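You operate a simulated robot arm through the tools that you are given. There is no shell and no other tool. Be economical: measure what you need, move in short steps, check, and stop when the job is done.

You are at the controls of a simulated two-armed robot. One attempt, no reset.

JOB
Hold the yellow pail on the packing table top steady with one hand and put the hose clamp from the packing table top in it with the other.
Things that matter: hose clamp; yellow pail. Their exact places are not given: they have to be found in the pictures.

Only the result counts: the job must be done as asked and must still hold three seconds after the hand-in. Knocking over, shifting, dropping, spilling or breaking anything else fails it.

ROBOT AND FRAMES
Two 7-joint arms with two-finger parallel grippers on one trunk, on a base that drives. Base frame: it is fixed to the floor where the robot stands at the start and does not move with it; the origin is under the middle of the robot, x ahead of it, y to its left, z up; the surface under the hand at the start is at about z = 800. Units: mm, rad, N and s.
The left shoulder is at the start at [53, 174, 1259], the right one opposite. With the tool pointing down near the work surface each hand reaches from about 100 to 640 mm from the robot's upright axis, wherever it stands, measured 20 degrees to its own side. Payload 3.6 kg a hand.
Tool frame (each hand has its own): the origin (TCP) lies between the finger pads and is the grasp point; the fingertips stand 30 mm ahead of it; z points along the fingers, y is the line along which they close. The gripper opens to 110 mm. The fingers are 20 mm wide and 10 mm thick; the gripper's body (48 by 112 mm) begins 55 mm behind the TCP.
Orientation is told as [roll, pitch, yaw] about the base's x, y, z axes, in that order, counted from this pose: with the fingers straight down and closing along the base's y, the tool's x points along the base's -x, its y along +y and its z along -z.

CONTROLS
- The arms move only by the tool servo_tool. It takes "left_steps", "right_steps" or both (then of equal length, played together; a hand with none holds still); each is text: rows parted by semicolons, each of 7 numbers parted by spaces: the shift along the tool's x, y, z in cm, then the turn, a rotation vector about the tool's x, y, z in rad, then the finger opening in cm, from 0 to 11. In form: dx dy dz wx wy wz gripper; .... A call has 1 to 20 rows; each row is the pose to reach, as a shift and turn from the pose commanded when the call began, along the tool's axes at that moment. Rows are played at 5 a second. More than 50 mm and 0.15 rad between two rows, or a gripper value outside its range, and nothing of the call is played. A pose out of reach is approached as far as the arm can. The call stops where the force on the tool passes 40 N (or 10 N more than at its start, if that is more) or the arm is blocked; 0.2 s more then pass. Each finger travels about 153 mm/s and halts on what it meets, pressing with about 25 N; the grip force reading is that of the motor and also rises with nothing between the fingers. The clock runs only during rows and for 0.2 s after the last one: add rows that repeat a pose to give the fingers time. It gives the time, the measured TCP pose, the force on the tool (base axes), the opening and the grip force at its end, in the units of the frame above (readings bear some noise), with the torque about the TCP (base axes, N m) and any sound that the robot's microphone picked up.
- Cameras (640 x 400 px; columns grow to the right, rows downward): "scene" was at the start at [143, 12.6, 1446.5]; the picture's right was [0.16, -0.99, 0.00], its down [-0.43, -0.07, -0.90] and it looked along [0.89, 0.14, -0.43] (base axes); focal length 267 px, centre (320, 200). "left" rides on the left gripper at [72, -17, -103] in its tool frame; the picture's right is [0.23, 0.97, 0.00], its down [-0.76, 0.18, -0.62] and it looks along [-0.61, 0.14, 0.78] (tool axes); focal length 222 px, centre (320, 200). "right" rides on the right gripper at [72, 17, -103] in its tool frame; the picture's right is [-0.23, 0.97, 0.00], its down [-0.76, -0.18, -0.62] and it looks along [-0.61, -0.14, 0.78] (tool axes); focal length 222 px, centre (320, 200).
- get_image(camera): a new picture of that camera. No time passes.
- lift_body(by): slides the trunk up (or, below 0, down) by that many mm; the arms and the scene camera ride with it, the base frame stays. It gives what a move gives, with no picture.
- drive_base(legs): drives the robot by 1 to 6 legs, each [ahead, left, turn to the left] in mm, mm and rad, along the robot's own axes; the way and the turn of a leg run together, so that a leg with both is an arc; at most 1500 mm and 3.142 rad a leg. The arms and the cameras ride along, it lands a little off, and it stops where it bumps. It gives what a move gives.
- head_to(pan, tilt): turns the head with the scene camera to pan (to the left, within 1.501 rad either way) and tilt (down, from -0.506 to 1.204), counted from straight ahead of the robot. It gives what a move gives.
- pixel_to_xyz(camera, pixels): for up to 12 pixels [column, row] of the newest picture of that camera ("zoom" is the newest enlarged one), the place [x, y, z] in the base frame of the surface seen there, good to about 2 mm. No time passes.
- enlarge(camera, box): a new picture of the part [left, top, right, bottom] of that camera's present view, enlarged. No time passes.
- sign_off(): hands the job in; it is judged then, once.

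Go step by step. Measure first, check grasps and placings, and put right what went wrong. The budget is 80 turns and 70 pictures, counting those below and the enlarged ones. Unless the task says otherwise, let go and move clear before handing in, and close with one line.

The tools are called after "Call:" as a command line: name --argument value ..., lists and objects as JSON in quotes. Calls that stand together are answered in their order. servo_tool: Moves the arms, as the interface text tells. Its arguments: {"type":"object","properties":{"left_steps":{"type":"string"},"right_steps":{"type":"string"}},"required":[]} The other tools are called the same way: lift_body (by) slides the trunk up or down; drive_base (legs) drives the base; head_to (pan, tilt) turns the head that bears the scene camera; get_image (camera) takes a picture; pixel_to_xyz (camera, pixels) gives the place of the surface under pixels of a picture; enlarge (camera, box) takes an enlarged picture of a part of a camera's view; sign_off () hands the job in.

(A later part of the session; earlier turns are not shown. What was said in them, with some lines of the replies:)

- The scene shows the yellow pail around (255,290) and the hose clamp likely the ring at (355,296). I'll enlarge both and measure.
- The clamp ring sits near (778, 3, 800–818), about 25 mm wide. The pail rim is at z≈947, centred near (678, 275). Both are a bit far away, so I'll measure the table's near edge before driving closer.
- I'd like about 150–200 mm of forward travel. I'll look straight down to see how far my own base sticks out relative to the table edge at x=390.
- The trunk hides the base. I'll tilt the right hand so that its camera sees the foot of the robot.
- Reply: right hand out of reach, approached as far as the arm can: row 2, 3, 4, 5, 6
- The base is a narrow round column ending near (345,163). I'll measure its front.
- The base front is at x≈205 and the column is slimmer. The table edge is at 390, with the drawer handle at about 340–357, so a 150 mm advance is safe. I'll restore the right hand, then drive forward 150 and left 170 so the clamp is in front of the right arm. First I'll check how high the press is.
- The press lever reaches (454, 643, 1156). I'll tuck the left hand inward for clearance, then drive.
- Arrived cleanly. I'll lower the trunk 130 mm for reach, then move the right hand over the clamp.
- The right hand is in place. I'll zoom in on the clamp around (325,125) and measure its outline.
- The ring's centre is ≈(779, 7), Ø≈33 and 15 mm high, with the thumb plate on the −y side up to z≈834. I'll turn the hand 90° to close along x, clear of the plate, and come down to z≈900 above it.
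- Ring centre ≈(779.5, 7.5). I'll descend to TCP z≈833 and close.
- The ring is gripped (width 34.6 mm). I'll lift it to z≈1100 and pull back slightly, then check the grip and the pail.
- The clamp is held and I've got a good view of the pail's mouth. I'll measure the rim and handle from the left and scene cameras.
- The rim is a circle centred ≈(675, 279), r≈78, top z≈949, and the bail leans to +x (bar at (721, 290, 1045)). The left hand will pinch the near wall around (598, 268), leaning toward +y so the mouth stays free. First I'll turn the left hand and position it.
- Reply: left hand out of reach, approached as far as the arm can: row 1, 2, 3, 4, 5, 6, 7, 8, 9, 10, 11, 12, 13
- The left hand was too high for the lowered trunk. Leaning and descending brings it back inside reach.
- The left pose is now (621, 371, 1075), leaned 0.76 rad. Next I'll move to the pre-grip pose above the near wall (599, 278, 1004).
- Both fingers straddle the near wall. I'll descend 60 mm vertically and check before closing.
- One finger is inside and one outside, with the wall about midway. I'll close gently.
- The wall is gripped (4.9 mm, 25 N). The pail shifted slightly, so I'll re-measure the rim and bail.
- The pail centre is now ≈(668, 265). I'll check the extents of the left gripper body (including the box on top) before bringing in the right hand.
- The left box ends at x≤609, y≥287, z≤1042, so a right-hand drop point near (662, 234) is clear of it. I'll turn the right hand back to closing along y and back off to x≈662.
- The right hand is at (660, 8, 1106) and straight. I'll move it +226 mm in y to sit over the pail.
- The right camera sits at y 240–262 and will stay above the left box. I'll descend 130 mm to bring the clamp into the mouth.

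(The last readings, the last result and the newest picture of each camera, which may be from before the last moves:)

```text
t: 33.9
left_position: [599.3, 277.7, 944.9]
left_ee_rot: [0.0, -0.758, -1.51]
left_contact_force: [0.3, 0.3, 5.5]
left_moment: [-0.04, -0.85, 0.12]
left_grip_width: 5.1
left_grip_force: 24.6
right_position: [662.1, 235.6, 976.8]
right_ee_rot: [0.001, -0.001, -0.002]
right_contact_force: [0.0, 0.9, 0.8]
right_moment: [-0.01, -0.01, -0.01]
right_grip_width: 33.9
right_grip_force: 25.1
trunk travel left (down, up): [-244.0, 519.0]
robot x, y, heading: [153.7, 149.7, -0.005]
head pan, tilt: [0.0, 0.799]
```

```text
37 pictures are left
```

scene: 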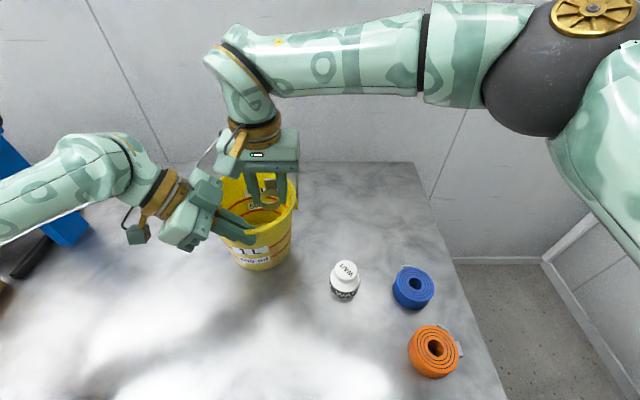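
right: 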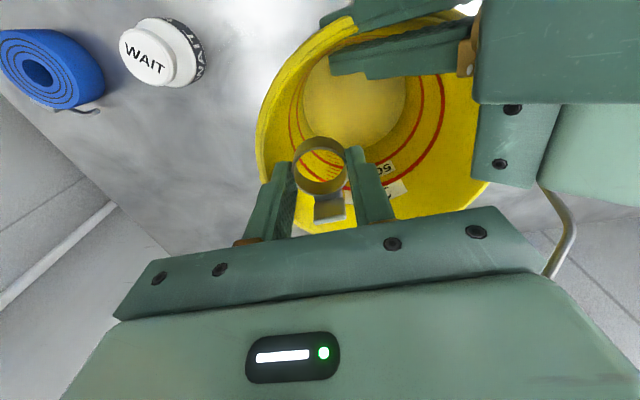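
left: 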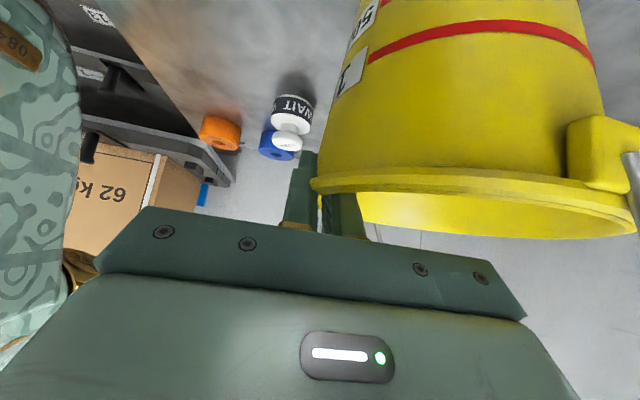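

The clamp is inside the mouth and clear. I'll go 20 mm lower and open to release.

Call:
servo_tool --right_steps "0 0 1 0 0 0 2.5;0 0 2 0 0 0 2.5;0 0 2 0 0 0 2.5;0 0 2 0 0 0 4.8;0 0 2 0 0 0 4.8;0 0 2 0 0 0 4.8;0 0 2 0 0 0 4.8"

Call:
get_image --camera "right"

```text
t: 35.5
left_position: [599.4, 276.5, 945.2]
left_ee_rot: [0.002, -0.759, -1.51]
left_contact_force: [5.2, -12.4, 4.8]
left_moment: [-0.11, -0.55, -0.12]
left_grip_width: 4.9
left_grip_force: 25.3
right_position: [661.8, 234.5, 955.2]
right_ee_rot: [0.0, 0.0, -0.001]
right_contact_force: [-4.0, 14.4, 0.1]
right_moment: [0.41, -0.19, -0.23]
right_grip_width: 40.7
right_grip_force: 0.1
trunk travel left (down, up): [-244.0, 519.0]
robot x, y, heading: [154.1, 148.3, -0.003]
head pan, tilt: [0.0, 0.799]
```

```text
36 pictures are left
```

right: 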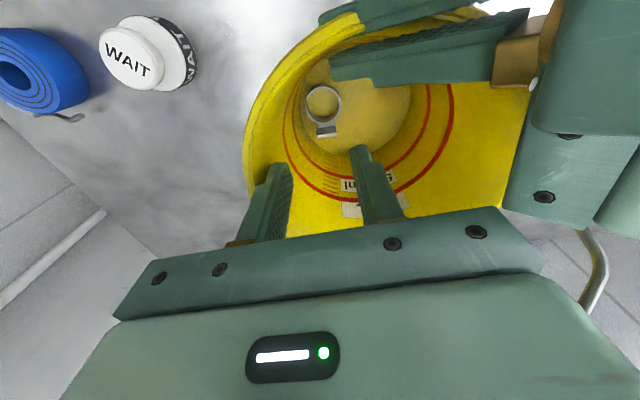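

The clamp lies on the pail floor at (322,105). The −y finger is touching the wall, so I'll close it a little and lift straight out.

Call:
servo_tool --right_steps "0 0 0 0 0 0 3;0 0 0 0 0 0 3;0 0 -3 0 0 0 3;0 0 -7 0 0 0 3;0 0 -11 0 0 0 3;0 0 -15 0 0 0 3;0 -4 -15 0 0 0 3;0 -8 -15 0 0 0 3;0 -12 -15 0 0 0 3;0 -16 -15 0 0 0 3;0 -20 -15 0 0 0 3;0 -20 -15 0 0 0 3"

Call:
get_image --camera "scene"

```text
t: 38.1
left_position: [600.2, 276.5, 944.7]
left_ee_rot: [0.0, -0.757, -1.509]
left_contact_force: [-0.6, 1.1, 6.8]
left_moment: [-0.08, -0.79, 0.01]
left_grip_width: 4.8
left_grip_force: 24.5
right_position: [662.5, 34.9, 1105.0]
right_ee_rot: [0.0, 0.001, -0.001]
right_contact_force: [-0.9, -0.1, -0.6]
right_moment: [0.01, 0.03, 0.02]
right_grip_width: 29.8
right_grip_force: 0.1
trunk travel left (down, up): [-244.0, 519.0]
robot x, y, heading: [149.5, 146.6, 0.0]
head pan, tilt: [0.0, 0.799]
```

```text
35 pictures are left
```

scene: 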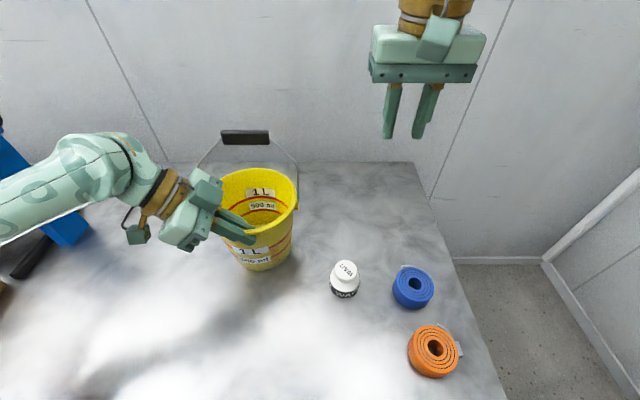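

The right hand is clear and the pail is upright. Now I'll open the left hand gradually and rise straight up.

Call:
servo_tool --left_steps "0 0 0 0 0 0 1;0 0 0 0 0 0 2;0 0 0 0 0 0 3.5;0 0 0 0 0 0 5;0 0 0 0 0 0 5;-1 0 -1.05 0 0 0 5;-2.5 0 -2.65 0 0 0 5;-4.1 0 -4.35 0 0 0 5;-4.9 0 -5.2 0 0 0 5;-4.9 0 -8 0 0 0 5;-4.9 0 -12 0 0 0 5;-4.9 0 -15 0 0 0 5;-4.9 0 -15 0 0 0 5"

Call:
get_image --camera "scene"

Call:
enlarge --camera "scene" --box '[180, 120, 340, 280]'

```text
t: 40.9
left_position: [597.1, 346.4, 1086.7]
left_ee_rot: [-0.001, -0.756, -1.508]
left_contact_force: [0.8, 0.8, 0.2]
left_moment: [-0.02, -0.01, -0.03]
left_grip_width: 50.1
left_grip_force: 0.1
right_position: [662.9, 35.7, 1106.1]
right_ee_rot: [0.001, 0.0, -0.002]
right_contact_force: [-0.5, -1.0, -0.2]
right_moment: [0.01, -0.03, 0.0]
right_grip_width: 30.0
right_grip_force: 0.2
trunk travel left (down, up): [-244.0, 519.0]
robot x, y, heading: [149.1, 152.1, -0.005]
head pan, tilt: [0.0, 0.799]
```

```text
34 pictures are left
```

scene: 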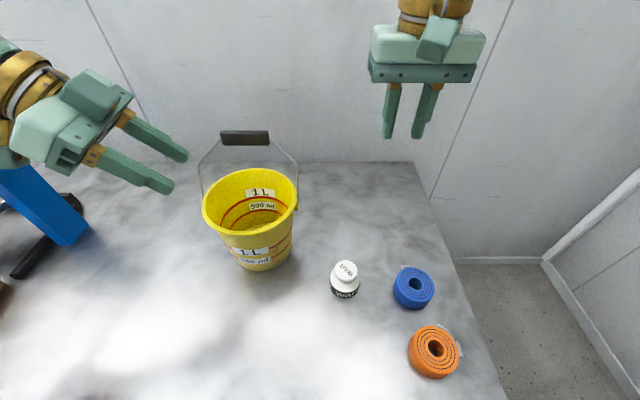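

```text
2.50 times, centred on (260, 200) of scene
```

zoom: 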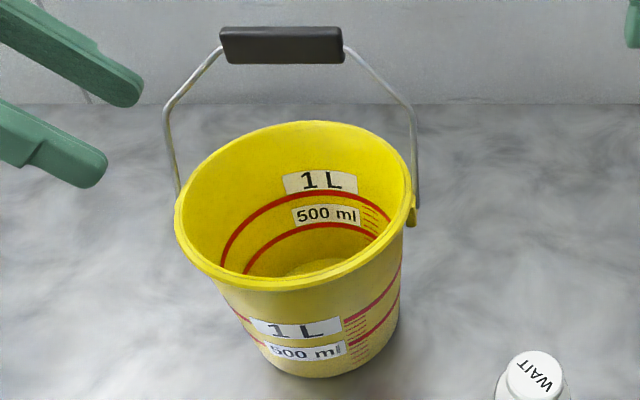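

The pail stands upright on the table, both hands are clear, and the clamp was seen on its floor. Everything else is where it was. Handing in.

Call:
sign_off

```text
The job is handed in.
```

I put the hose clamp in the yellow pail with the right hand while the left hand held the pail's wall. The pail slid about 12 mm when the left hand first gripped it. It stood upright when I handed in, with both hands clear and nothing else visibly moved.
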